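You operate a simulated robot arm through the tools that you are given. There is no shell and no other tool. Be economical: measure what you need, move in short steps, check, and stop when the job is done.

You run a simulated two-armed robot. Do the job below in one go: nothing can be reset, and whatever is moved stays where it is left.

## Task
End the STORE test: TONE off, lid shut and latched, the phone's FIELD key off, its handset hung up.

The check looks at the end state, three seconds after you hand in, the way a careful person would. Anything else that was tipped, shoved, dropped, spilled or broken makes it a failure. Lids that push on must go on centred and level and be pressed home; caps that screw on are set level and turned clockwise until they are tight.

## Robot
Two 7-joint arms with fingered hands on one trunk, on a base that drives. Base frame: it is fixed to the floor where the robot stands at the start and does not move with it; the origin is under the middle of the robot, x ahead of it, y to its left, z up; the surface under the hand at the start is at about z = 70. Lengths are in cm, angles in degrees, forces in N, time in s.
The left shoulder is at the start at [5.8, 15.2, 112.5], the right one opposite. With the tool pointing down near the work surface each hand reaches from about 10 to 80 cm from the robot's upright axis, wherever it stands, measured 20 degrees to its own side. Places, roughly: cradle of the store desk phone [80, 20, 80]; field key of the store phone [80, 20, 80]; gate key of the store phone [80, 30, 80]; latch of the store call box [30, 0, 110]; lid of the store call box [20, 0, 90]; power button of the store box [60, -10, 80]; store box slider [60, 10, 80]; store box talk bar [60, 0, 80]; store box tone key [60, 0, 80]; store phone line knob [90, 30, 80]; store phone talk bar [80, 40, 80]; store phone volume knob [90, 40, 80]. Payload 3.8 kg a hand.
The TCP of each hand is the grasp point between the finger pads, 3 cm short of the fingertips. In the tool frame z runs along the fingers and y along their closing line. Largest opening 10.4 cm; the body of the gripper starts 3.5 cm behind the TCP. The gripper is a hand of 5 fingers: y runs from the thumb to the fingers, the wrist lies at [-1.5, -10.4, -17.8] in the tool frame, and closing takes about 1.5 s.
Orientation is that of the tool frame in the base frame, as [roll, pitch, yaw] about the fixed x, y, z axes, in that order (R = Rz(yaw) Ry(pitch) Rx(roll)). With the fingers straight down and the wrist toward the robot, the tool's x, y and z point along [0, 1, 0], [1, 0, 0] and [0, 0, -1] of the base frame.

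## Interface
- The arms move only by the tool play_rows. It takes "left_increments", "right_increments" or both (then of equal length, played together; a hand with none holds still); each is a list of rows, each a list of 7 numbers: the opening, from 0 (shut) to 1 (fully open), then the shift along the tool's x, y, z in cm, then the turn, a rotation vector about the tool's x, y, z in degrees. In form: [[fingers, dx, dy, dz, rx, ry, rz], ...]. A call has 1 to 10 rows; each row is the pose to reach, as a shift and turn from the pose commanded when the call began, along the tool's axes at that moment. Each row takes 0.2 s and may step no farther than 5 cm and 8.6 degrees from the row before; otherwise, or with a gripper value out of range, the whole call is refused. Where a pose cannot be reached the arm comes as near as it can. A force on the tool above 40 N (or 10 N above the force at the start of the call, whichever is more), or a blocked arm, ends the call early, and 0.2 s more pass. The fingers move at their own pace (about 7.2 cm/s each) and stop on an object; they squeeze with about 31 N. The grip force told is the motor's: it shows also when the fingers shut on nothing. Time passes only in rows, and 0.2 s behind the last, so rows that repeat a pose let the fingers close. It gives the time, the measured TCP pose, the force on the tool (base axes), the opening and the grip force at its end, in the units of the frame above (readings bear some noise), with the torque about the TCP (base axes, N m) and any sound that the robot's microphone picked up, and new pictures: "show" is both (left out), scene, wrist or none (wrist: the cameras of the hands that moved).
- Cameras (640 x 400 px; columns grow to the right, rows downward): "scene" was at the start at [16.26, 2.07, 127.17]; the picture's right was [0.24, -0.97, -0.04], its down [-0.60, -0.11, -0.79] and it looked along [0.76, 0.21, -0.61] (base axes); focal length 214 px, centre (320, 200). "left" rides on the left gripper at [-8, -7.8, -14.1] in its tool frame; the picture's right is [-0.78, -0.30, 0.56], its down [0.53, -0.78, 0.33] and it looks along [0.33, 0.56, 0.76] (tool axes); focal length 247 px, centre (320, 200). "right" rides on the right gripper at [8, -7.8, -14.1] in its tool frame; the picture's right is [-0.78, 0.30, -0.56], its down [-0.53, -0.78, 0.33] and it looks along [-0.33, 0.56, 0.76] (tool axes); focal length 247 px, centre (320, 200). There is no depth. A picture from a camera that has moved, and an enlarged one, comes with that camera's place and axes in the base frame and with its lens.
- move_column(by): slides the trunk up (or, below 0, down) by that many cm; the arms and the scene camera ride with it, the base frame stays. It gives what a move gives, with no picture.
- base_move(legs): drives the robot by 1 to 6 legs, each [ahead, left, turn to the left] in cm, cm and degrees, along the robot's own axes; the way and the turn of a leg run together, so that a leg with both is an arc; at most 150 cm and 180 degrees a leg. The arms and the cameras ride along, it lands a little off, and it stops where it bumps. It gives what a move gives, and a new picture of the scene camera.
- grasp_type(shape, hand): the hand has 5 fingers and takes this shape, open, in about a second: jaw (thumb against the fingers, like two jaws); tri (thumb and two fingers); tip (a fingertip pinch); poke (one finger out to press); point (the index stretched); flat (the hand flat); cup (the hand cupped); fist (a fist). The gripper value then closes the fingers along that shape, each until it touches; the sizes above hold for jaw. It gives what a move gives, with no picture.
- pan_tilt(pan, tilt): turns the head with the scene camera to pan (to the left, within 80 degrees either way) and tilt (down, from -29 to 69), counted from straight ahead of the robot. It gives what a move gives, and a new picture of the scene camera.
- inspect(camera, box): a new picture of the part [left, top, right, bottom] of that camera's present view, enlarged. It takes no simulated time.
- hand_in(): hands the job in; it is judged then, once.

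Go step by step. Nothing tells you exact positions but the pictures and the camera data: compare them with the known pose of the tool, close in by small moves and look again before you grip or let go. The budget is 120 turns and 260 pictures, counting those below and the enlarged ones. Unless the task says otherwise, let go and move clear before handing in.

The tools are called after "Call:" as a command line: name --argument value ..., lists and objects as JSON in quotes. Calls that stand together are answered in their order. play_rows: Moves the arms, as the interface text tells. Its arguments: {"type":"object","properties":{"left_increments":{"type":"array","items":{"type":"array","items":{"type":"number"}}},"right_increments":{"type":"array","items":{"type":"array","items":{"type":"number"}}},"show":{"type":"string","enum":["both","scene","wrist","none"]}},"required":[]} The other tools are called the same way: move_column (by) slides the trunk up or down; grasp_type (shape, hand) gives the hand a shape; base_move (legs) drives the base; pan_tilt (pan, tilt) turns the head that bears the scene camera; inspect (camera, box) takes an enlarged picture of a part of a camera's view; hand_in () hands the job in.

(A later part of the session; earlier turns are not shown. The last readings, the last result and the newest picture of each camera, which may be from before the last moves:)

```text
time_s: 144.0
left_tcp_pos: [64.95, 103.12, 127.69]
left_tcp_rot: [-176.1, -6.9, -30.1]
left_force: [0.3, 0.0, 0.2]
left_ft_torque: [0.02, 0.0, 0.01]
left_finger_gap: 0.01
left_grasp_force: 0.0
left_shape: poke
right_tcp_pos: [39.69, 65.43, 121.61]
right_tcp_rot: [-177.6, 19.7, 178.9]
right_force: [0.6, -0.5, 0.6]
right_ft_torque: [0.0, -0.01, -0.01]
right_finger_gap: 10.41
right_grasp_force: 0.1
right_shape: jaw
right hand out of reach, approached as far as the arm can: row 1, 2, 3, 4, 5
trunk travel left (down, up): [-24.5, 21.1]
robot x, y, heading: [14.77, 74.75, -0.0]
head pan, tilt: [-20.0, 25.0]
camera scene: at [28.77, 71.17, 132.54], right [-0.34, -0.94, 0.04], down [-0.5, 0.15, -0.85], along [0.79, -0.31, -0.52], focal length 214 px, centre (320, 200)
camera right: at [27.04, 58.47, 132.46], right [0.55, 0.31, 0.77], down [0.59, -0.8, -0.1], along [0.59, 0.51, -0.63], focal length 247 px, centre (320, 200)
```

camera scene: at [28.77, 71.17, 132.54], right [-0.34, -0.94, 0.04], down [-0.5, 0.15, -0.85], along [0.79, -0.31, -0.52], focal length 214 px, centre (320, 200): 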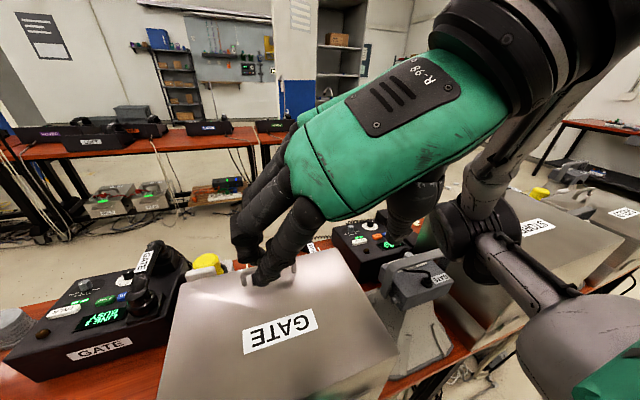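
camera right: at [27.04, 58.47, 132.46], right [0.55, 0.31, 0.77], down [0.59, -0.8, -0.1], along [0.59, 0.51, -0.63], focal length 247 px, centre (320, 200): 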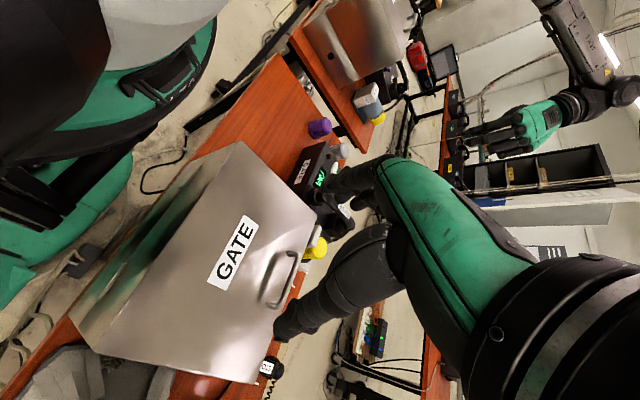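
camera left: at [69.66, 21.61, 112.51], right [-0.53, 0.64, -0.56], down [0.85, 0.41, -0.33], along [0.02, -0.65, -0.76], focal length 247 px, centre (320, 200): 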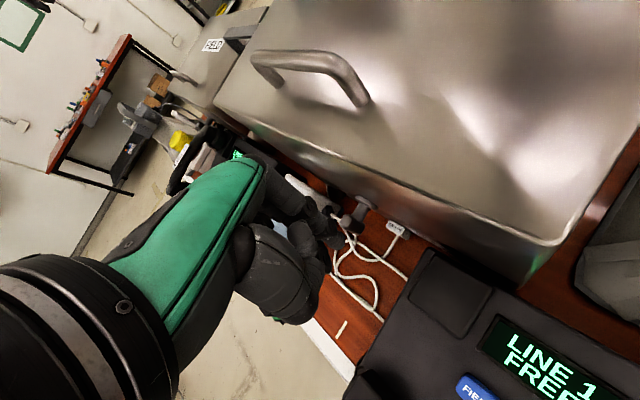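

The hand ended near the body; I move it forward over the GATE box toward the handset, staying high.

Call:
play_rows --right_increments '[[1, -3.3, -1.9, 2, 0, 0, 0], [1, -6.6, -3.8, 4, 0, 0, 0], [1, -9.9, -5.7, 6, 0, 0, 0], [1, -13.2, -7.6, 8, 0, 0, 0], [1, -16.5, -9.5, 10, 0, 0, 0], [1, -19.8, -11.4, 12, 0, 0, 0], [1, -23.1, -13.3, 14, 0, 0, 0], [1, -26.4, -15.2, 16, 0, 0, 0], [1, -29.5, -17, 18, 0, 0, 0], [1, -29.5, -17, 18, 0, 0, 0]]'

```text
time_s: 146.2
left_tcp_pos: [64.98, 103.25, 127.79]
left_tcp_rot: [-176.3, -6.8, -30.1]
left_force: [-0.7, 0.7, -0.1]
left_ft_torque: [0.02, 0.0, 0.01]
left_finger_gap: 0.0
left_grasp_force: 0.1
left_shape: poke
right_tcp_pos: [39.4, 64.85, 122.11]
right_tcp_rot: [-177.6, 19.6, 178.9]
right_force: [0.1, -0.7, 0.7]
right_ft_torque: [-0.02, 0.0, 0.0]
right_finger_gap: 10.4
right_grasp_force: 0.1
right_shape: jaw
right hand out of reach, approached as far as the arm can: row 1, 2, 3, 4, 5, 6, 7, 8, 9, 10
trunk travel left (down, up): [-24.5, 21.1]
robot x, y, heading: [14.26, 74.63, -0.1]
head pan, tilt: [-20.0, 25.0]
camera scene: at [28.75, 71.21, 132.54], right [-0.34, -0.94, 0.04], down [-0.5, 0.15, -0.85], along [0.79, -0.31, -0.52], focal length 214 px, centre (320, 200)
camera right: at [26.78, 57.82, 132.96], right [0.55, 0.31, 0.77], down [0.59, -0.8, -0.1], along [0.59, 0.51, -0.63], focal length 247 px, centre (320, 200)
```

scene: 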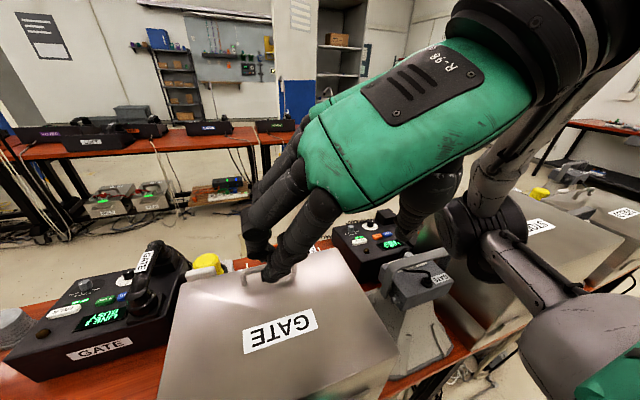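
right: 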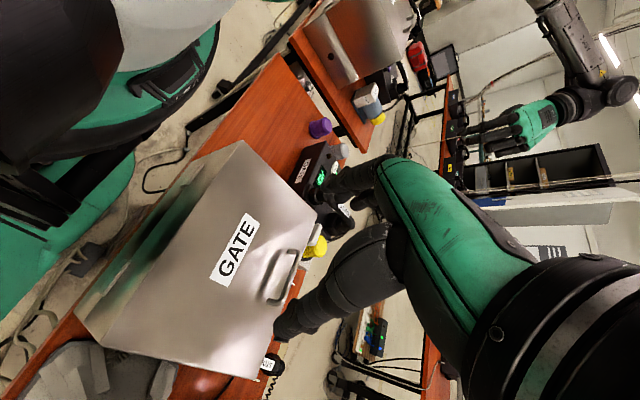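

That branch is a dead end; the right arm worked well at yaw 0 (forearm coming from the right, over the phone). I unwind the turn and take that approach.

Call:
play_rows --right_increments '[[1, -2.75, -3, 0, 0, 0, 8.5], [1, -5.5, -6, 0, 0, 0, 17], [1, -8.25, -9, 0, 0, 0, 25.5], [1, -11, -12, 0, 0, 0, 34], [1, -13.75, -15, 0, 0, 0, 42.5], [1, -16.5, -18, 0, 0, 0, 51], [1, -19.25, -21, 0, 0, 0, 59.5], [1, -22, -24, 0, 0, 0, 68], [1, -24.75, -27, 0, 0, 0, 76.5], [1, -27.5, -30, 0, 0, 0, 85]]' --show "none"

Call:
play_rows --right_increments '[[1, 0, 0, 0, 0, 0, 8.5], [1, 0, 0, 0, 0, 0, 17], [1, 0, 0, 0, 0, 0, 25.5], [1, 0, 0, 0, 0, 0, 34], [1, 0, 0, 0, 0, 0, 42.5], [1, 0, 0, 0, 0, 0, 51], [1, 0, 0, 0, 0, 0, 59.5], [1, 0, 0, 0, 0, 0, 68], [1, 0, 0, 0, 0, 0, 76.5], [1, 0, 0, 0, 0, 0, 85]]' --show "scene"

```text
time_s: 148.4
left_tcp_pos: [64.96, 103.07, 127.74]
left_tcp_rot: [-176.2, -6.8, -30.2]
left_force: [-0.9, -0.6, 0.4]
left_ft_torque: [-0.02, -0.02, 0.0]
left_finger_gap: 0.0
left_grasp_force: 0.1
left_shape: poke
right_tcp_pos: [65.01, 35.43, 130.62]
right_tcp_rot: [160.6, 3.9, 92.8]
right_force: [1.1, -0.5, 0.7]
right_ft_torque: [0.05, 0.03, -0.02]
right_finger_gap: 10.42
right_grasp_force: 0.1
right_shape: jaw
right hand out of reach, approached as far as the arm can: row 1, 2, 3, 4, 5, 6, 7
trunk travel left (down, up): [-24.5, 21.1]
robot x, y, heading: [14.8, 74.65, -0.1]
head pan, tilt: [-20.0, 25.0]
```

```text
time_s: 150.6
left_tcp_pos: [65.0, 103.2, 127.72]
left_tcp_rot: [-176.3, -6.8, -30.1]
left_force: [-0.9, 0.4, -0.1]
left_ft_torque: [-0.01, -0.03, 0.03]
left_finger_gap: 0.0
left_grasp_force: 0.0
left_shape: poke
right_tcp_pos: [64.81, 35.53, 130.9]
right_tcp_rot: [174.2, -19.1, 9.5]
right_force: [0.0, 0.1, -0.7]
right_ft_torque: [0.02, -0.02, -0.02]
right_finger_gap: 10.42
right_grasp_force: 0.1
right_shape: jaw
trunk travel left (down, up): [-24.5, 21.1]
robot x, y, heading: [14.5, 74.75, -0.2]
head pan, tilt: [-20.0, 25.0]
camera scene: at [28.75, 71.27, 132.54], right [-0.34, -0.94, 0.04], down [-0.5, 0.15, -0.85], along [0.79, -0.31, -0.52], focal length 214 px, centre (320, 200)
```

scene: 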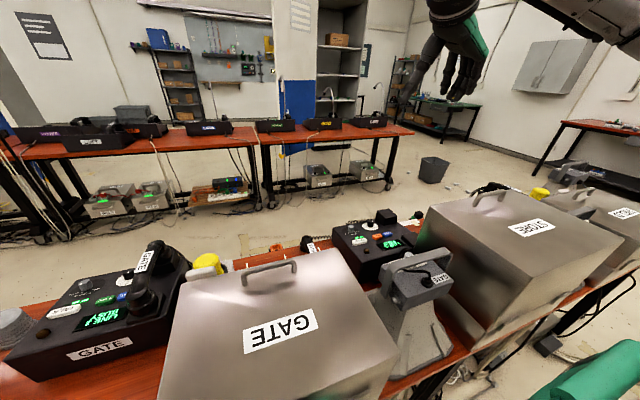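

The arm is back in a good posture. I drive to about (20, 66) and bring the right hand above the handset, fingers down, closing across it.

Call:
base_move --legs '[[5, -8.7, 0]]'

Call:
play_rows --right_increments '[[1, 0.6, -2.8, 3, 0.6, -2.1, 1], [1, 1.2, -5.6, 6, 1.2, -4.2, 2], [1, 1.9, -8.4, 9, 1.8, -6.3, 3], [1, 2.5, -11.2, 12, 2.4, -8.4, 4], [1, 3.1, -14, 15, 3, -10.5, 5], [1, 3.7, -16.8, 18, 3.6, -12.6, 6], [1, 4.4, -19.6, 21, 4.4, -14.7, 7.2], [1, 5, -22.4, 24, 5, -17, 8.4], [1, 5.6, -25.2, 27, 5.8, -19, 9.5], [1, 5.6, -25.2, 27, 5.8, -19, 9.5]]'

```text
time_s: 151.7
left_tcp_pos: [69.95, 94.7, 127.67]
left_tcp_rot: [-176.4, -7.0, -30.2]
left_force: [0.7, -0.3, -0.2]
left_ft_torque: [-0.03, 0.0, 0.0]
left_finger_gap: 0.01
left_grasp_force: 0.1
left_shape: poke
right_tcp_pos: [69.65, 26.9, 130.88]
right_tcp_rot: [174.0, -18.9, 9.7]
right_force: [0.2, -0.6, 1.0]
right_ft_torque: [0.01, 0.01, -0.03]
right_finger_gap: 10.4
right_grasp_force: 0.0
right_shape: jaw
trunk travel left (down, up): [-24.5, 21.1]
robot x, y, heading: [19.62, 66.25, -0.4]
head pan, tilt: [-20.0, 25.0]
camera scene: at [33.66, 62.68, 132.56], right [-0.34, -0.94, 0.04], down [-0.5, 0.15, -0.85], along [0.79, -0.31, -0.52], focal length 214 px, centre (320, 200)
```

scene: 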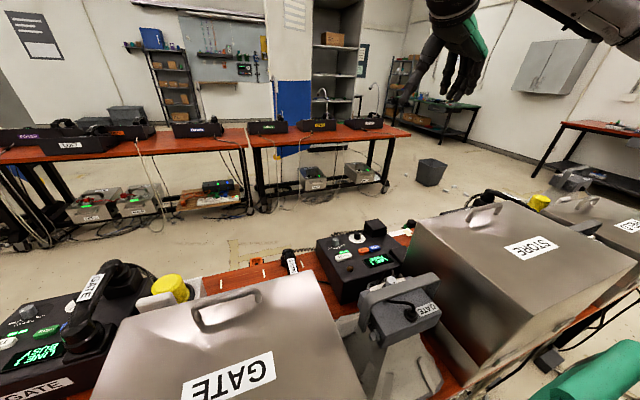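

```text
time_s: 153.9
left_tcp_pos: [69.99, 94.45, 127.81]
left_tcp_rot: [-176.1, -6.9, -30.3]
left_force: [-0.2, 0.8, 0.2]
left_ft_torque: [0.03, 0.04, 0.02]
left_finger_gap: 0.0
left_grasp_force: 0.1
left_shape: poke
right_tcp_pos: [80.32, 51.2, 104.75]
right_tcp_rot: [-178.3, -0.4, -0.7]
right_force: [0.4, 0.4, 0.4]
right_ft_torque: [0.01, -0.02, 0.02]
right_finger_gap: 10.4
right_grasp_force: 0.0
right_shape: jaw
trunk travel left (down, up): [-24.5, 21.1]
robot x, y, heading: [19.41, 66.27, -0.3]
head pan, tilt: [-20.0, 25.0]
camera scene: at [33.7, 62.5, 132.54], right [-0.34, -0.94, 0.04], down [-0.5, 0.15, -0.85], along [0.79, -0.31, -0.52], focal length 214 px, centre (320, 200)
camera right: at [88.28, 58.42, 119.15], right [-0.78, -0.3, 0.54], down [-0.52, 0.79, -0.31], along [-0.34, -0.53, -0.78], focal length 247 px, centre (320, 200)
```

scene: 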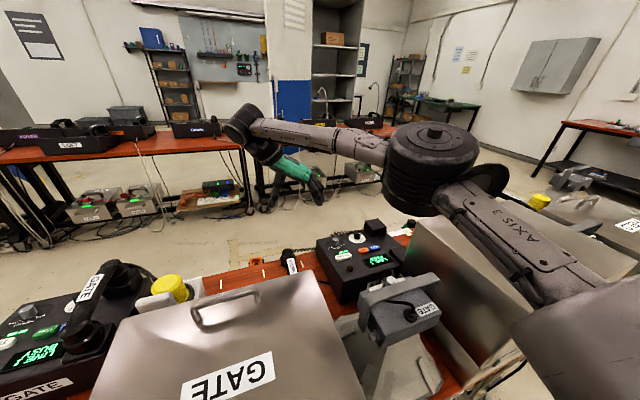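
right: 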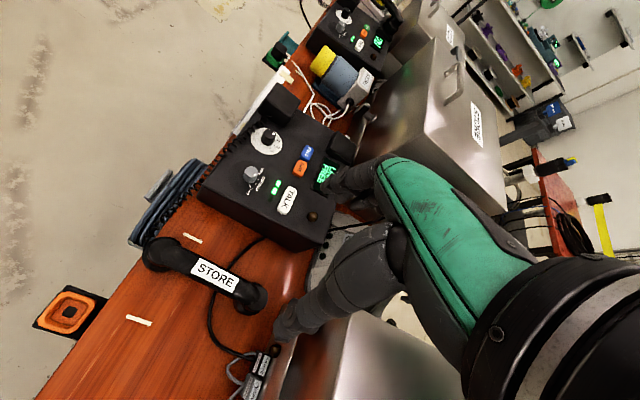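

The handset is right below: centre about [81.9, 52.3], lying along x. To keep my forearm off the GATE lid when low, I roll the hand 42° so the wrist swings to the right.

Call:
play_rows --right_increments '[[1, 0.3, -0.2, 1.5, 8, 0, 0], [1, 0.6, -0.4, 3, 16, 0, 0], [1, 0.9, -0.6, 4.5, 24, 0, 0], [1, 1.2, -0.8, 6, 32, 0, 0], [1, 1.6, -1.1, 8, 40, 0, 0], [1, 1.6, -1.1, 10, 40, 0, 0]]'

```text
time_s: 155.3
left_tcp_pos: [70.02, 94.48, 127.65]
left_tcp_rot: [-176.3, -6.9, -30.1]
left_force: [-0.5, -1.0, -0.2]
left_ft_torque: [-0.02, -0.02, 0.0]
left_finger_gap: 0.01
left_grasp_force: 0.0
left_shape: poke
right_tcp_pos: [82.18, 52.75, 94.9]
right_tcp_rot: [-138.3, -0.2, -0.5]
right_force: [-0.5, 0.3, 0.2]
right_ft_torque: [0.02, 0.02, 0.03]
right_finger_gap: 10.4
right_grasp_force: 0.0
right_shape: jaw
trunk travel left (down, up): [-24.5, 21.1]
robot x, y, heading: [19.19, 65.8, -0.5]
head pan, tilt: [-20.0, 25.0]
camera scene: at [33.77, 62.58, 132.53], right [-0.34, -0.94, 0.04], down [-0.5, 0.15, -0.85], along [0.79, -0.31, -0.52], focal length 214 px, centre (320, 200)
camera right: at [90.01, 49.02, 110.57], right [-0.78, -0.58, 0.21], down [-0.53, 0.81, 0.27], along [-0.33, 0.1, -0.94], focal length 247 px, centre (320, 200)
```

scene: 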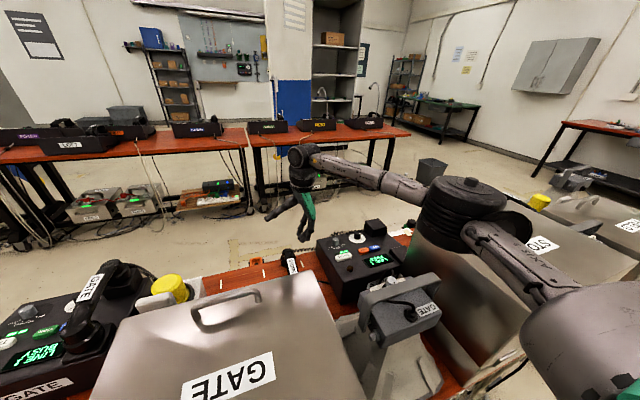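
right: 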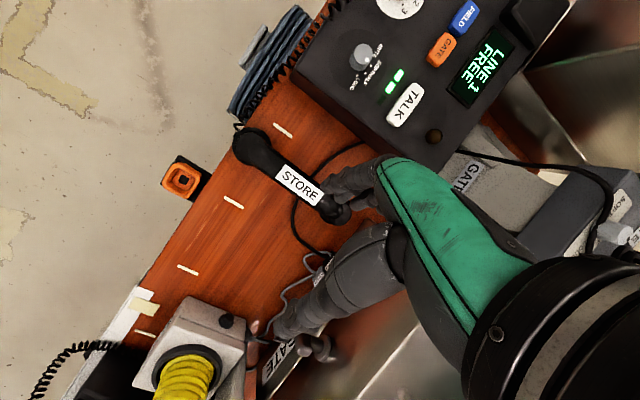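

The view is good. To keep the elbow clear of the STORE lid and the horn, I shift the base a little left/forward and raise the trunk slightly, then lower the hand.

Call:
base_move --legs '[[2, 6, 0.3]]'

Call:
move_column --by 3

Call:
play_rows --right_increments '[[1, -0.5, 3.8, 1.9, 0, 0, 0], [1, -1, 7.6, 3.8, 0, 0, 0], [1, -1.6, 11.4, 5.7, 0, 0, 0], [1, -2.2, 15.4, 7.7, 0, 0, 0], [1, -2.2, 15.4, 7.7, 0, 0, 0]]'

```text
time_s: 156.2
left_tcp_pos: [70.46, 95.72, 128.03]
left_tcp_rot: [-176.0, -7.0, -30.3]
left_force: [-0.2, -0.5, -0.2]
left_ft_torque: [0.04, -0.04, -0.01]
left_finger_gap: 0.0
left_grasp_force: 0.0
left_shape: poke
right_tcp_pos: [82.71, 54.0, 94.78]
right_tcp_rot: [-138.2, -0.4, -0.6]
right_force: [0.6, 0.3, -0.5]
right_ft_torque: [0.02, 0.0, -0.03]
right_finger_gap: 10.41
right_grasp_force: 0.1
right_shape: jaw
trunk travel left (down, up): [-24.5, 21.1]
robot x, y, heading: [20.4, 67.83, -0.1]
head pan, tilt: [-20.0, 25.0]
stopped in leg 1: the robot was blocked; the commanded pose is now the measured one
camera scene: at [34.21, 63.95, 132.55], right [-0.34, -0.94, 0.04], down [-0.5, 0.15, -0.85], along [0.79, -0.31, -0.52], focal length 214 px, centre (320, 200)
```

scene: 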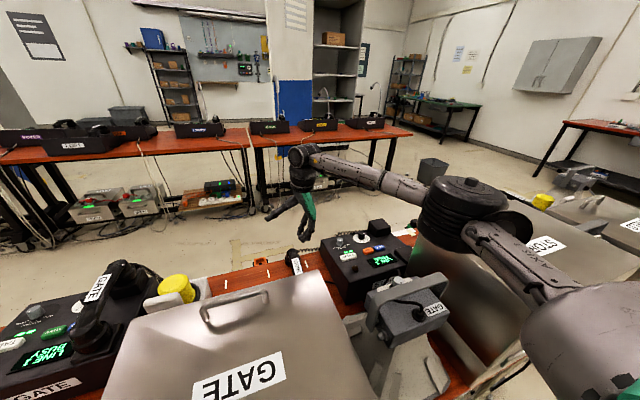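

```text
time_s: 156.9
left_tcp_pos: [69.7, 96.19, 131.63]
left_tcp_rot: [-175.6, -7.9, -30.3]
left_force: [0.0, 0.9, 0.7]
left_ft_torque: [-0.02, -0.01, -0.04]
left_finger_gap: 0.01
left_grasp_force: 0.1
left_shape: poke
right_tcp_pos: [82.81, 54.45, 97.68]
right_tcp_rot: [-138.4, -0.3, -0.7]
right_force: [0.4, 1.2, 0.2]
right_ft_torque: [0.01, 0.03, 0.03]
right_finger_gap: 10.38
right_grasp_force: 0.1
right_shape: jaw
trunk travel left (down, up): [-27.5, 18.1]
robot x, y, heading: [20.07, 67.27, -0.3]
head pan, tilt: [-20.0, 25.0]
```

```text
time_s: 158.1
left_tcp_pos: [69.76, 96.08, 131.69]
left_tcp_rot: [-175.7, -8.0, -30.3]
left_force: [-0.6, -0.2, -0.2]
left_ft_torque: [0.01, -0.02, 0.0]
left_finger_gap: 0.02
left_grasp_force: 0.0
left_shape: poke
right_tcp_pos: [80.49, 47.86, 81.83]
right_tcp_rot: [-138.3, -0.4, -0.7]
right_force: [0.3, 0.7, -1.0]
right_ft_torque: [0.03, 0.03, -0.04]
right_finger_gap: 10.4
right_grasp_force: 0.0
right_shape: jaw
trunk travel left (down, up): [-27.5, 18.1]
robot x, y, heading: [20.68, 67.67, -0.4]
head pan, tilt: [-20.0, 25.0]
camera scene: at [32.95, 64.32, 136.0], right [-0.34, -0.94, 0.03], down [-0.47, 0.15, -0.87], along [0.81, -0.31, -0.5], focal length 214 px, centre (320, 200)
camera right: at [88.23, 44.17, 97.51], right [-0.78, -0.58, 0.21], down [-0.53, 0.81, 0.26], along [-0.33, 0.09, -0.94], focal length 247 px, centre (320, 200)
```

scene: 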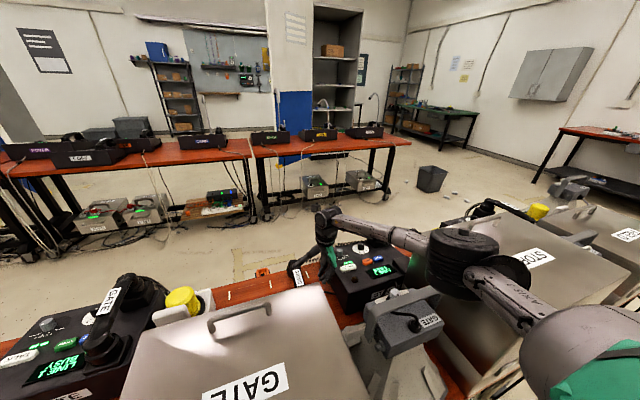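
right: 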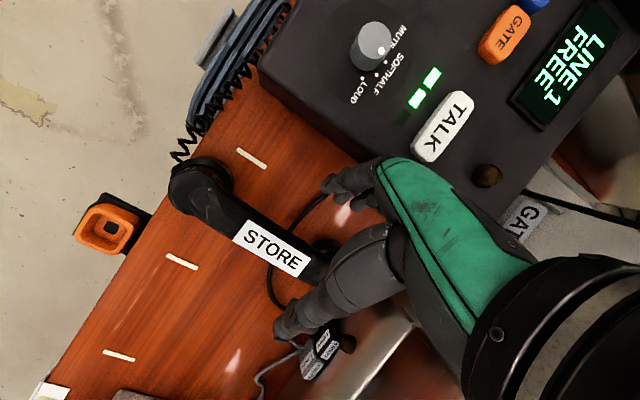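

Handset grip is near [81.8, 52.4, 76], straight along my finger direction. I narrow the opening and advance.

Call:
play_rows --right_increments '[[0.6, 0.7, 0.1, 1, 0, 0, 0], [0.6, 1.4, 0.2, 2, 0, 0, 0], [0.6, 1.5, 0.3, 3.5, 0, 0, 0], [0.6, 1.5, 0.3, 4.8, 0, 0, 0], [0.6, 1.5, 0.3, 5.8, 0, 0, 0]]' --show "none"

Call:
inspect --camera "right" --box '[180, 140, 420, 340]'

```text
time_s: 159.3
left_tcp_pos: [69.78, 96.13, 131.54]
left_tcp_rot: [-175.6, -7.9, -30.4]
left_force: [0.8, 0.5, 0.0]
left_ft_torque: [0.0, 0.0, 0.0]
left_finger_gap: 0.0
left_grasp_force: 0.2
left_shape: poke
right_tcp_pos: [82.18, 51.53, 77.21]
right_tcp_rot: [-138.3, -0.3, -0.6]
right_force: [0.7, -0.2, 0.0]
right_ft_torque: [-0.01, -0.02, 0.02]
right_finger_gap: 6.29
right_grasp_force: 0.0
right_shape: jaw
trunk travel left (down, up): [-27.5, 18.1]
robot x, y, heading: [20.32, 67.26, -0.4]
head pan, tilt: [-20.0, 25.0]
```

```text
2.00 times, centred on (300, 240) of right
camera zoom: at [89.9, 47.88, 92.99], right [-0.78, -0.58, 0.22], down [-0.53, 0.81, 0.27], along [-0.33, 0.09, -0.94], focal length 494 px, centre (360, 120)
```

zoom: 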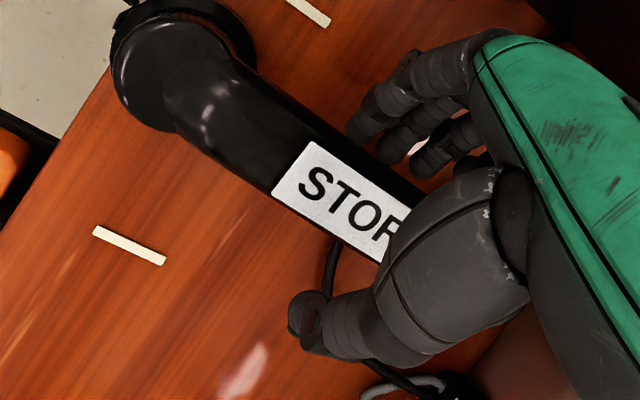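

Fingers and thumb straddle the handset. I close.

Call:
play_rows --right_increments '[[0.45, 0, 0, 0.4, 0, 0, 0], [0.3, 0, 0, 0.5, 0, 0, 0], [0.15, 0, 0, 0.5, 0, 0, 0], [0, 0, 0, 0.5, 0, 0, 0], [0, 0, 0, 0.5, 0, 0, 0], [0, 0, 0, 0.5, 0, 0, 0], [0, 0, 0, 0.5, 0, 0, 0]]' --show "none"

Call:
inspect --camera "right" --box '[180, 140, 420, 340]'

```text
time_s: 160.9
left_tcp_pos: [69.77, 95.97, 131.64]
left_tcp_rot: [-175.7, -8.0, -30.3]
left_force: [-0.3, -0.9, 0.1]
left_ft_torque: [-0.01, 0.01, -0.01]
left_finger_gap: 0.0
left_grasp_force: 0.0
left_shape: poke
right_tcp_pos: [82.12, 51.85, 76.97]
right_tcp_rot: [-138.3, -0.3, -0.8]
right_force: [0.7, 0.0, -0.4]
right_ft_torque: [0.0, -0.07, 0.04]
right_finger_gap: 3.03
right_grasp_force: 30.9
right_shape: jaw
trunk travel left (down, up): [-27.5, 18.1]
robot x, y, heading: [20.15, 67.61, -0.3]
head pan, tilt: [-20.0, 25.0]
```

```text
2.00 times, centred on (300, 240) of right
camera zoom: at [89.99, 48.14, 92.64], right [-0.78, -0.58, 0.21], down [-0.53, 0.81, 0.27], along [-0.33, 0.1, -0.94], focal length 494 px, centre (360, 120)
```

zoom: 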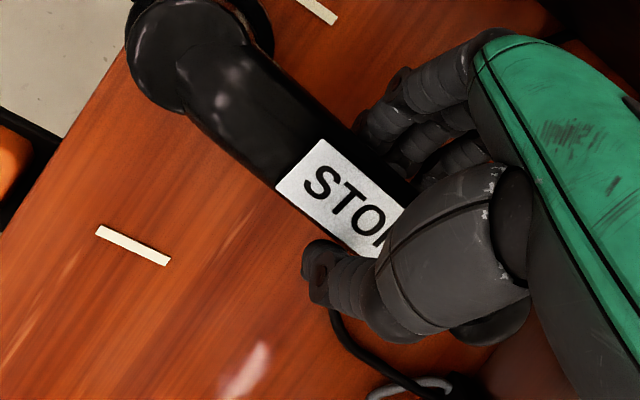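

Firm grip. I lift the handset straight up, then drive back a little and right toward the cradle.

Call:
play_rows --right_increments '[[0, 0, -1.5, -1.7, 0, 0, 0], [0, 0, -4.2, -4.7, 0, 0, 0], [0, 0, -7.2, -8, 0, 0, 0], [0, 0, -10.2, -11.4, 0, 0, 0], [0, 0, -13.2, -14.8, 0, 0, 0], [0, 0, -14.6, -16.4, 0, 0, 0]]' --show "wrist"

Call:
base_move --legs '[[-3, 0, 0.3], [0, -34.5, 0]]'

```text
time_s: 162.3
left_tcp_pos: [69.75, 95.99, 131.72]
left_tcp_rot: [-175.7, -8.0, -30.3]
left_force: [-0.9, 0.3, -0.5]
left_ft_torque: [-0.01, -0.02, 0.0]
left_finger_gap: 0.0
left_grasp_force: 0.2
left_shape: poke
right_tcp_pos: [81.96, 51.98, 98.87]
right_tcp_rot: [-138.3, -0.3, -0.7]
right_force: [0.5, 0.4, -2.9]
right_ft_torque: [0.0, -0.05, 0.01]
right_finger_gap: 3.01
right_grasp_force: 30.9
right_shape: jaw
trunk travel left (down, up): [-27.5, 18.1]
robot x, y, heading: [20.5, 67.69, -0.4]
head pan, tilt: [-20.0, 25.0]
camera right: at [89.67, 48.38, 114.64], right [-0.78, -0.58, 0.21], down [-0.53, 0.81, 0.27], along [-0.33, 0.1, -0.94], focal length 247 px, centre (320, 200)
```

right: 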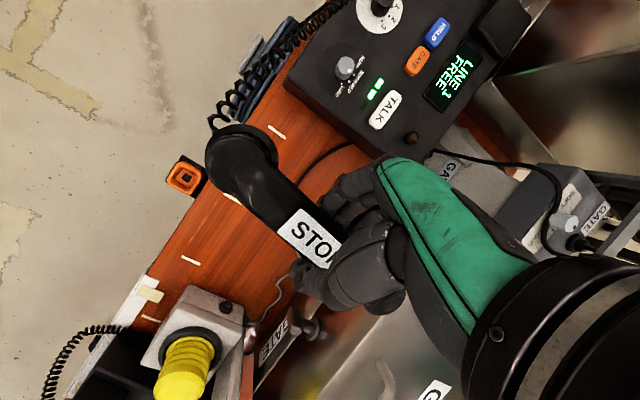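

```text
time_s: 165.0
left_tcp_pos: [64.49, 63.93, 131.56]
left_tcp_rot: [-175.7, -7.9, -29.1]
left_force: [0.1, -0.2, 0.9]
left_ft_torque: [-0.05, -0.03, -0.01]
left_finger_gap: 0.0
left_grasp_force: 0.0
left_shape: poke
right_tcp_pos: [77.77, 20.16, 98.81]
right_tcp_rot: [-138.3, -0.4, 0.4]
right_force: [0.9, -0.1, -1.9]
right_ft_torque: [-0.03, -0.1, -0.01]
right_finger_gap: 3.06
right_grasp_force: 31.3
right_shape: jaw
trunk travel left (down, up): [-27.5, 18.1]
robot x, y, heading: [15.5, 34.51, 1.0]
head pan, tilt: [-20.0, 25.0]
camera scene: at [28.37, 31.34, 136.0], right [-0.33, -0.95, 0.03], down [-0.48, 0.14, -0.87], along [0.82, -0.3, -0.5], focal length 214 px, centre (320, 200)
```

scene: 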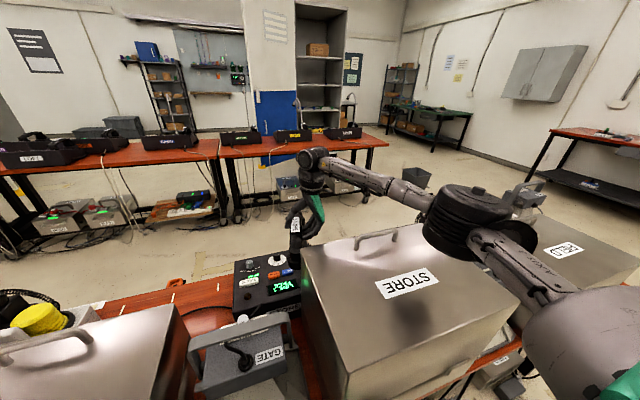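

Call:
inspect --camera "right" --box '[0, 0, 640, 400]'

Call:
inspect --camera "scene" --box '[210, 190, 340, 320]'

```text
1.00 times, centred on (320, 200) of right (not enlarged: the box is as wide or as high as the picture)
camera zoom: at [85.4, 16.61, 114.62], right [-0.77, -0.6, 0.21], down [-0.54, 0.8, 0.26], along [-0.33, 0.09, -0.94], focal length 247 px, centre (320, 200)
```

zoom: 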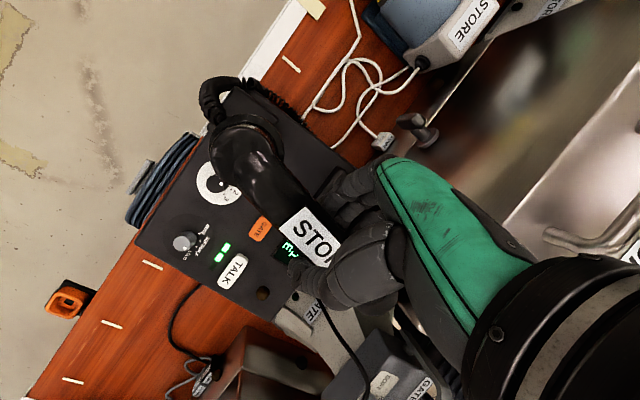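

```text
3.08 times, centred on (275, 255) of scene
camera zoom: at [28.37, 31.34, 136.0], right [-0.33, -0.95, 0.03], down [-0.48, 0.14, -0.87], along [0.82, -0.3, -0.5], focal length 660 px, centre (458, 31)
```

zoom: 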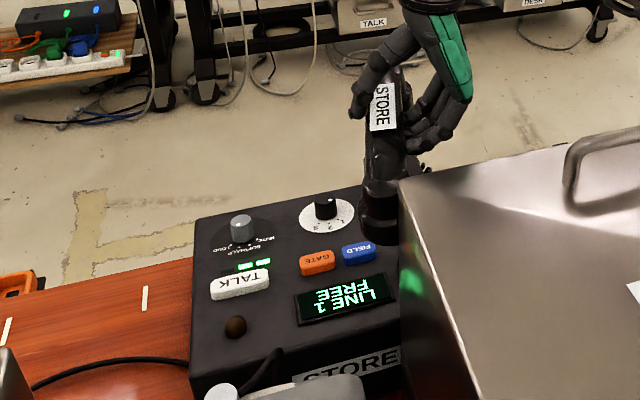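

The handset is above the phone. I tilt it to match the cradle slope and move to just above the blocks.

Call:
play_rows --right_increments '[[0, -0.2, 1.2, 0.2, 0, 4, -3.5], [0, -0.5, 2.4, 0.4, 0, 8, -7.1], [0, -0.8, 3.6, 0.6, 0, 12, -10.7], [0, -0.8, 4.6, 0.8, 0, 12, -10.7], [0, -0.8, 4.6, 0.8, 0, 12, -10.7]]'

Call:
inspect --camera "scene" --box '[210, 190, 340, 320]'

Call:
inspect --camera "left" --box '[0, 0, 640, 400]'

```text
time_s: 166.2
left_tcp_pos: [64.45, 63.85, 131.62]
left_tcp_rot: [-175.6, -8.0, -29.1]
left_force: [0.0, -0.2, 0.8]
left_ft_torque: [-0.02, 0.03, 0.01]
left_finger_gap: 0.01
left_grasp_force: 0.0
left_shape: poke
right_tcp_pos: [76.76, 17.1, 95.11]
right_tcp_rot: [-138.3, -16.4, 0.4]
right_force: [0.7, 0.3, -2.5]
right_ft_torque: [-0.02, 0.04, 0.01]
right_finger_gap: 3.08
right_grasp_force: 31.3
right_shape: jaw
trunk travel left (down, up): [-27.5, 18.1]
robot x, y, heading: [15.69, 34.13, 0.8]
head pan, tilt: [-20.0, 25.0]
camera scene: at [28.41, 31.34, 136.0], right [-0.33, -0.94, 0.03], down [-0.48, 0.14, -0.87], along [0.82, -0.3, -0.5], focal length 214 px, centre (320, 200)
camera right: at [79.93, 13.53, 112.46], right [-0.8, -0.6, -0.01], down [-0.59, 0.8, 0.11], along [-0.06, 0.09, -0.99], focal length 247 px, centre (320, 200)
```

scene: 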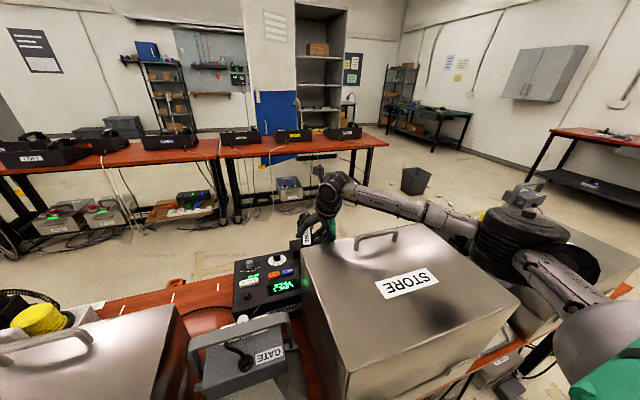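
right: 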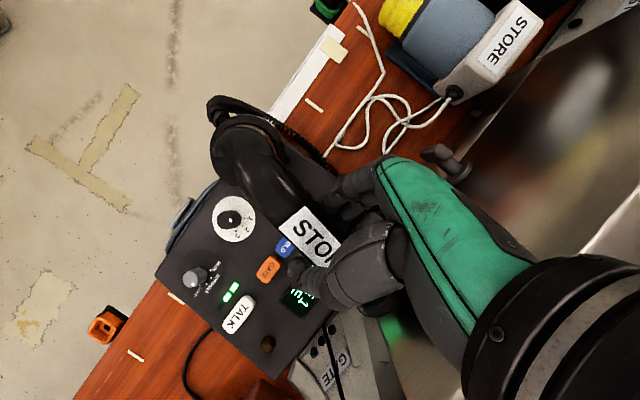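

```text
3.08 times, centred on (275, 255) of scene
camera zoom: at [28.41, 31.34, 136.0], right [-0.33, -0.94, 0.03], down [-0.48, 0.14, -0.87], along [0.82, -0.3, -0.5], focal length 660 px, centre (458, 31)
```

zoom: 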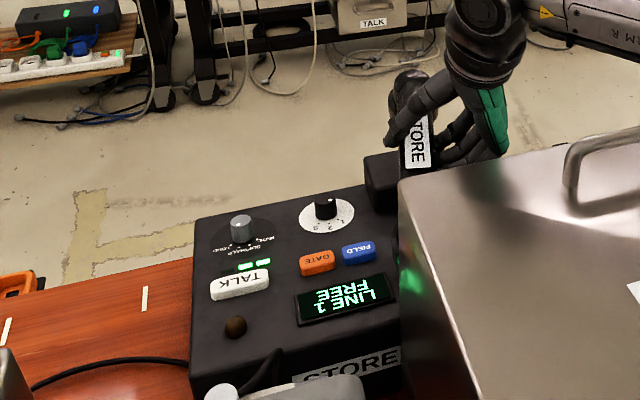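

```text
1.00 times, centred on (320, 200) of left (not enlarged: the box is as wide or as high as the picture)
camera zoom: at [59.08, 74.41, 144.78], right [-0.44, 0.63, -0.64], down [0.88, 0.42, -0.2], along [0.15, -0.65, -0.75], focal length 247 px, centre (320, 200)
```

zoom: 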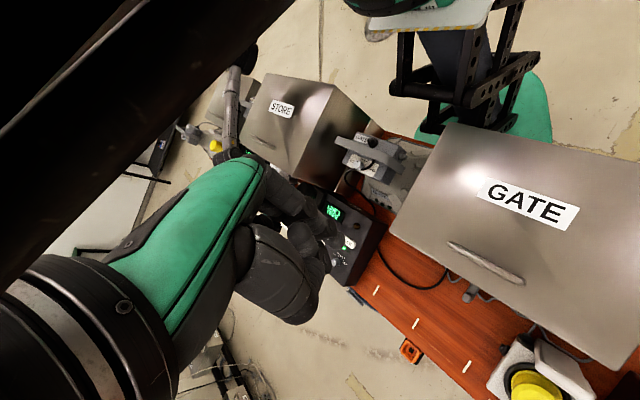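

Call:
inspect --camera "right" --box '[180, 80, 380, 260]'

```text
2.22 times, centred on (280, 170) of right
camera zoom: at [79.93, 13.53, 112.46], right [-0.8, -0.6, -0.01], down [-0.59, 0.8, 0.11], along [-0.06, 0.09, -0.99], focal length 549 px, centre (409, 267)
```

zoom: 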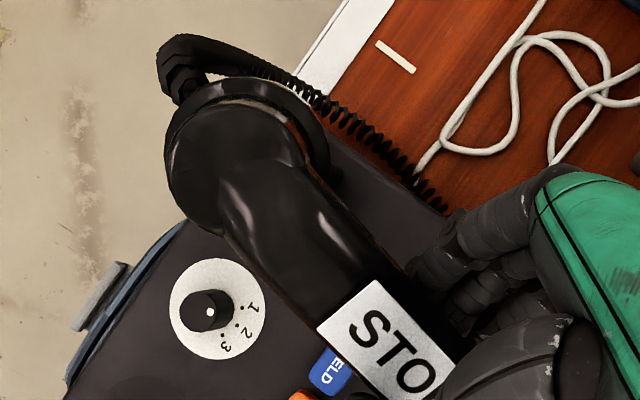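

The handset is yawed about 10° relative to the phone. I correct that, nudge toward +y and lower a bit.

Call:
play_rows --right_increments '[[0, -0.2, 0.3, 0.6, 1.4, -3.2, -3.6], [0, -0.5, 0.7, 1.5, 2.8, -6.4, -7.2], [0, -0.7, 1.07, 2.26, 2.8, -6.4, -7.2], [0, -0.7, 1.07, 2.26, 2.8, -6.4, -7.2]]' --show "none"

Call:
inspect --camera "right" --box '[180, 80, 380, 260]'

Call:
inspect --camera "scene" --box '[250, 190, 350, 290]'

```text
time_s: 167.2
left_tcp_pos: [64.6, 63.81, 131.68]
left_tcp_rot: [-175.6, -8.1, -29.2]
left_force: [0.4, 0.1, 0.1]
left_ft_torque: [0.01, -0.03, -0.02]
left_finger_gap: 0.01
left_grasp_force: 0.0
left_shape: poke
right_tcp_pos: [76.77, 17.84, 92.55]
right_tcp_rot: [-138.3, -16.4, 10.5]
right_force: [0.7, 0.0, -2.9]
right_ft_torque: [0.02, -0.02, -0.03]
right_finger_gap: 3.04
right_grasp_force: 31.4
right_shape: jaw
trunk travel left (down, up): [-27.5, 18.1]
robot x, y, heading: [15.95, 34.48, 0.7]
head pan, tilt: [-20.0, 25.0]
```

```text
2.22 times, centred on (280, 170) of right
camera zoom: at [80.51, 14.78, 109.81], right [-0.69, -0.73, -0.01], down [-0.72, 0.68, 0.11], along [-0.07, 0.08, -0.99], focal length 549 px, centre (409, 267)
```

zoom: 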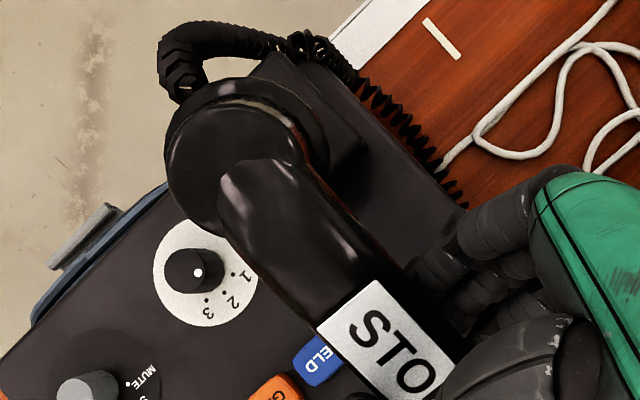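

```text
4.00 times, centred on (300, 240) of scene
camera zoom: at [28.43, 31.28, 135.99], right [-0.33, -0.95, 0.03], down [-0.48, 0.14, -0.87], along [0.82, -0.3, -0.5], focal length 858 px, centre (400, 40)
```

zoom: 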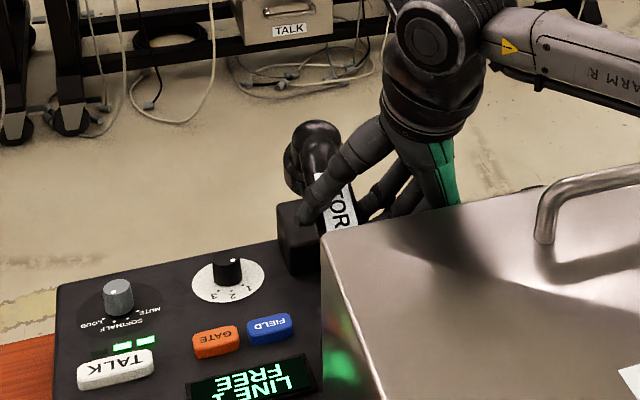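

Alignment is within half a centimetre. I nudge and lower until the handset touches the cradle.

Call:
play_rows --right_increments '[[0, -0.5, 0.8, 0.5, 0, 0, 0], [0, -0.93, 1.53, 1.06, 0, 0, 0], [0, -1.07, 1.85, 1.42, 0, 0, 0], [0, -1.21, 2.17, 1.78, 0, 0, 0], [0, -1.35, 2.49, 2.14, 0, 0, 0]]' --show "none"

Call:
inspect --camera "right" --box '[180, 80, 380, 260]'

Call:
inspect --camera "scene" --box '[250, 190, 350, 290]'

```text
time_s: 168.4
left_tcp_pos: [64.93, 63.85, 131.53]
left_tcp_rot: [-175.7, -7.9, -29.1]
left_force: [0.3, -0.5, 0.2]
left_ft_torque: [-0.02, -0.03, -0.02]
left_finger_gap: 0.0
left_grasp_force: 0.1
left_shape: poke
right_tcp_pos: [76.69, 17.25, 89.22]
right_tcp_rot: [-138.1, -16.6, 10.3]
right_force: [20.3, -0.4, 7.5]
right_ft_torque: [0.13, -0.16, -0.14]
right_finger_gap: 3.01
right_grasp_force: 30.8
right_shape: jaw
trunk travel left (down, up): [-27.5, 18.1]
robot x, y, heading: [15.32, 34.3, 0.8]
head pan, tilt: [-20.0, 25.0]
```

```text
2.22 times, centred on (280, 170) of right
camera zoom: at [80.42, 14.32, 106.5], right [-0.69, -0.73, -0.01], down [-0.72, 0.68, 0.1], along [-0.07, 0.08, -0.99], focal length 549 px, centre (409, 267)
```

zoom: 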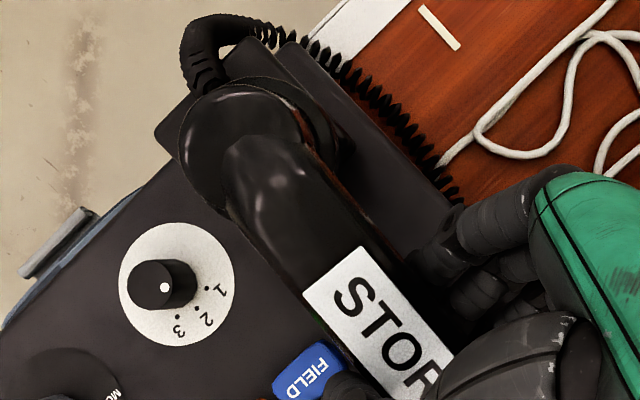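

```text
4.00 times, centred on (300, 240) of scene
camera zoom: at [28.66, 31.32, 135.97], right [-0.33, -0.94, 0.03], down [-0.48, 0.14, -0.87], along [0.81, -0.3, -0.5], focal length 858 px, centre (400, 40)
```

zoom: 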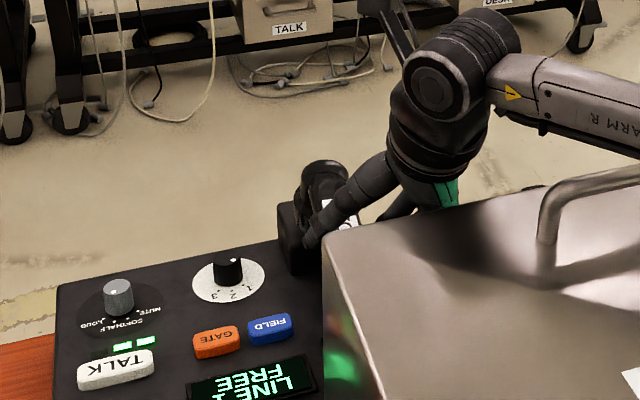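

It is seated on both blocks by the look of it, with some side load. I relieve that, open the hand gently and withdraw along the fingers.

Call:
play_rows --right_increments '[[0, 0.26, 0, -0.05, 0, 0, 0], [0.15, 0.26, 0, -0.05, 0, 0, 0], [0.35, 0.26, 0, -0.05, 0, 0, 0], [0.5, 0.26, 0, -0.05, 0, 0, 0], [0.6, 0.26, 0, -0.05, 0, 0, 0], [0.6, 0.26, 0, -0.05, 0, 0, 0]]' --show "none"

Call:
inspect --camera "right" --box '[180, 80, 400, 280]'

```text
time_s: 169.8
left_tcp_pos: [64.55, 63.82, 131.59]
left_tcp_rot: [-175.7, -8.0, -29.1]
left_force: [-0.4, -0.5, -0.1]
left_ft_torque: [0.01, 0.01, -0.01]
left_finger_gap: 0.0
left_grasp_force: 0.0
left_shape: poke
right_tcp_pos: [76.65, 17.29, 89.21]
right_tcp_rot: [-138.4, -16.4, 10.5]
right_force: [-0.7, 0.3, -0.4]
right_ft_torque: [0.01, 0.01, 0.01]
right_finger_gap: 6.2
right_grasp_force: 0.1
right_shape: jaw
trunk travel left (down, up): [-27.5, 18.1]
robot x, y, heading: [15.95, 34.28, 0.9]
head pan, tilt: [-20.0, 25.0]
```

```text
2.00 times, centred on (290, 180) of right
camera zoom: at [80.42, 14.38, 106.54], right [-0.69, -0.73, -0.01], down [-0.72, 0.68, 0.11], along [-0.07, 0.08, -0.99], focal length 494 px, centre (380, 240)
```

zoom: 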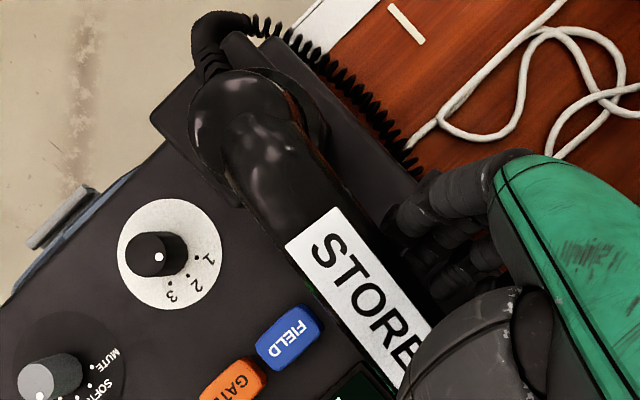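

Released, no force. I withdraw along the finger line and look.

Call:
play_rows --right_increments '[[0.65, 0, 0, -1, 0, 0, 0], [0.7, 0, 0, -2.5, 0, 0, 0], [0.7, 0, 0, -5, 0, 0, 0], [0.7, 0, 0, -8, 0, 0, 0], [0.7, -0.5, -1.3, -11, 0, 0, 0], [0.7, -1, -3, -14, 0, 0, 0]]'

Call:
inspect --camera "scene" --box '[250, 190, 350, 290]'

Call:
inspect --camera "right" --box '[180, 100, 380, 280]'

```text
time_s: 171.2
left_tcp_pos: [64.56, 63.89, 131.6]
left_tcp_rot: [-175.6, -8.0, -29.1]
left_force: [0.2, -0.7, 0.8]
left_ft_torque: [0.0, -0.04, 0.01]
left_finger_gap: 0.02
left_grasp_force: 0.1
left_shape: poke
right_tcp_pos: [73.68, 9.83, 100.98]
right_tcp_rot: [-138.5, -16.5, 10.5]
right_force: [0.9, 0.0, 0.3]
right_ft_torque: [0.01, 0.0, -0.02]
right_finger_gap: 7.26
right_grasp_force: 0.0
right_shape: jaw
trunk travel left (down, up): [-27.5, 18.1]
robot x, y, heading: [15.92, 34.11, 1.1]
head pan, tilt: [-20.0, 25.0]
camera scene: at [28.31, 31.29, 136.01], right [-0.33, -0.95, 0.03], down [-0.48, 0.14, -0.87], along [0.82, -0.3, -0.5], focal length 214 px, centre (320, 200)
camera right: at [77.41, 6.88, 118.22], right [-0.69, -0.73, -0.01], down [-0.72, 0.68, 0.1], along [-0.07, 0.08, -0.99], focal length 247 px, centre (320, 200)
```

scene: 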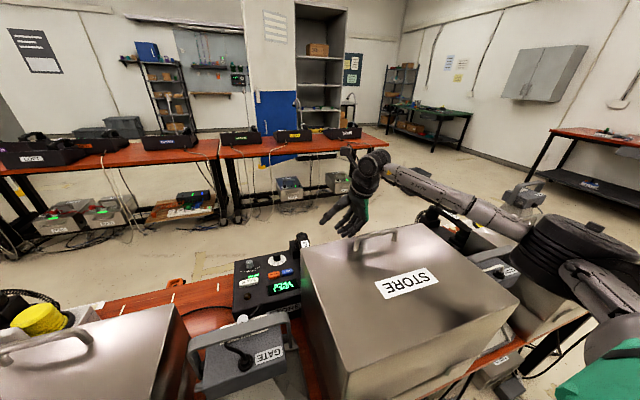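
right: 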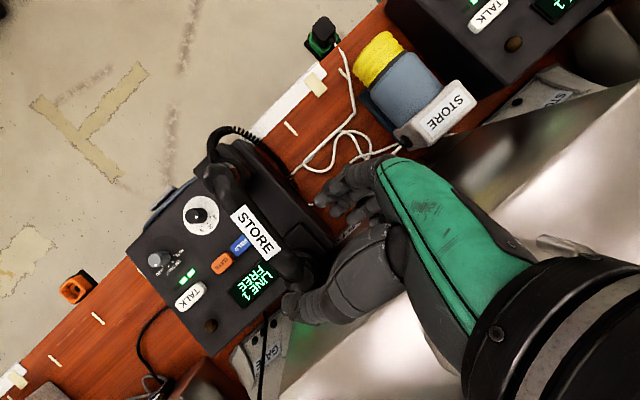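

```text
4.00 times, centred on (300, 240) of scene
camera zoom: at [28.31, 31.29, 136.01], right [-0.33, -0.95, 0.03], down [-0.48, 0.14, -0.87], along [0.82, -0.3, -0.5], focal length 858 px, centre (400, 40)
```

zoom: 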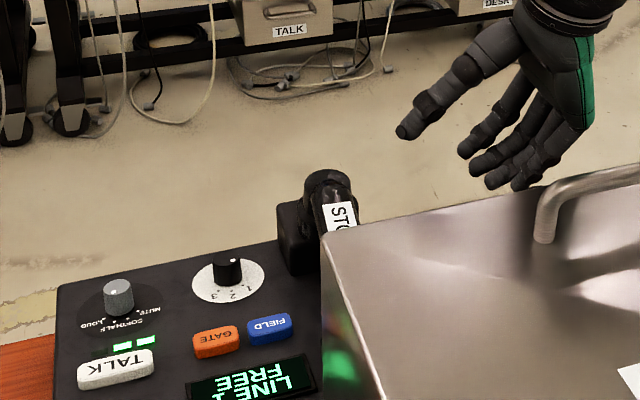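

```text
2.22 times, centred on (280, 190) of right
camera zoom: at [77.41, 6.88, 118.22], right [-0.69, -0.73, -0.01], down [-0.72, 0.68, 0.1], along [-0.07, 0.08, -0.99], focal length 549 px, centre (409, 222)
```

zoom: 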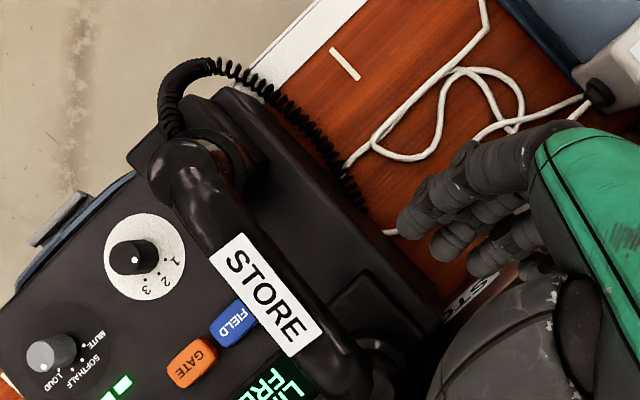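

The handset sits on the cradle but I want to check alignment. I raise the hand so its camera is right above the phone.

Call:
play_rows --right_increments '[[0.7, 1.2, -2.5, -2.9, 0, 0, 0], [0.7, 2.4, -5.1, -5.7, 0, 0, 0], [0.7, 4, -9.5, -4.5, 0, 0, 0], [0.7, 5, -12.5, -2.5, 0, 0, 0], [0.7, 5, -12.5, -2.5, 0, 0, 0]]' --show "none"

Call:
inspect --camera "right" --box '[180, 100, 420, 330]'

Call:
inspect --camera "left" --box '[260, 130, 420, 290]'

```text
time_s: 172.4
left_tcp_pos: [64.51, 63.8, 131.56]
left_tcp_rot: [-175.5, -8.0, -29.1]
left_force: [0.1, 0.0, 0.4]
left_ft_torque: [-0.02, -0.03, -0.01]
left_finger_gap: 0.0
left_grasp_force: 0.0
left_shape: poke
right_tcp_pos: [74.48, 17.44, 112.31]
right_tcp_rot: [-138.5, -16.4, 10.5]
right_force: [0.0, -0.4, 0.4]
right_ft_torque: [0.01, -0.02, -0.01]
right_finger_gap: 7.24
right_grasp_force: 0.1
right_shape: jaw
trunk travel left (down, up): [-27.5, 18.1]
robot x, y, heading: [15.55, 34.25, 0.8]
head pan, tilt: [-20.0, 25.0]
```

```text
1.74 times, centred on (300, 215) of right
camera zoom: at [78.24, 14.51, 129.62], right [-0.69, -0.73, -0.01], down [-0.72, 0.68, 0.11], along [-0.07, 0.08, -0.99], focal length 430 px, centre (355, 174)
```

zoom: 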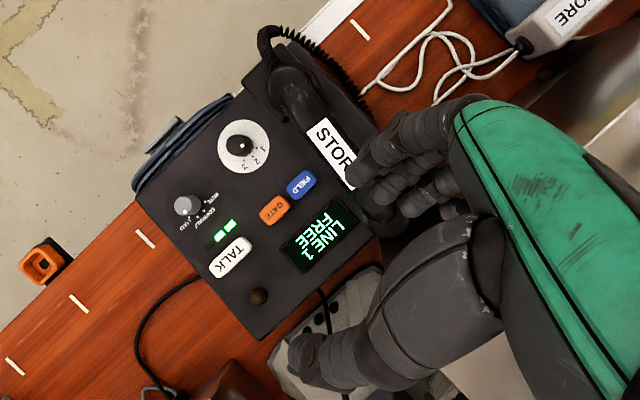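

```text
2.50 times, centred on (340, 210) of left
camera zoom: at [59.03, 74.24, 144.85], right [-0.44, 0.63, -0.63], down [0.88, 0.42, -0.19], along [0.15, -0.65, -0.75], focal length 617 px, centre (270, 175)
```

zoom: 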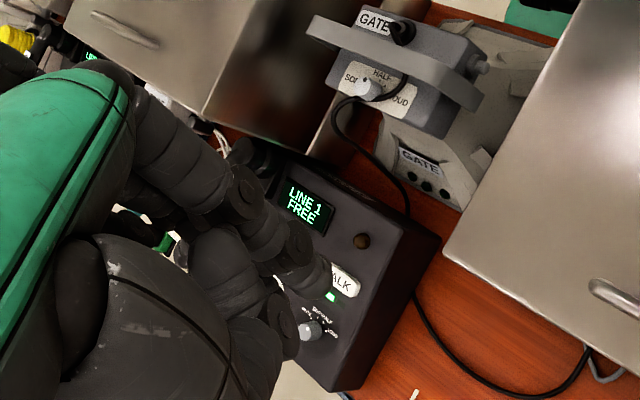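

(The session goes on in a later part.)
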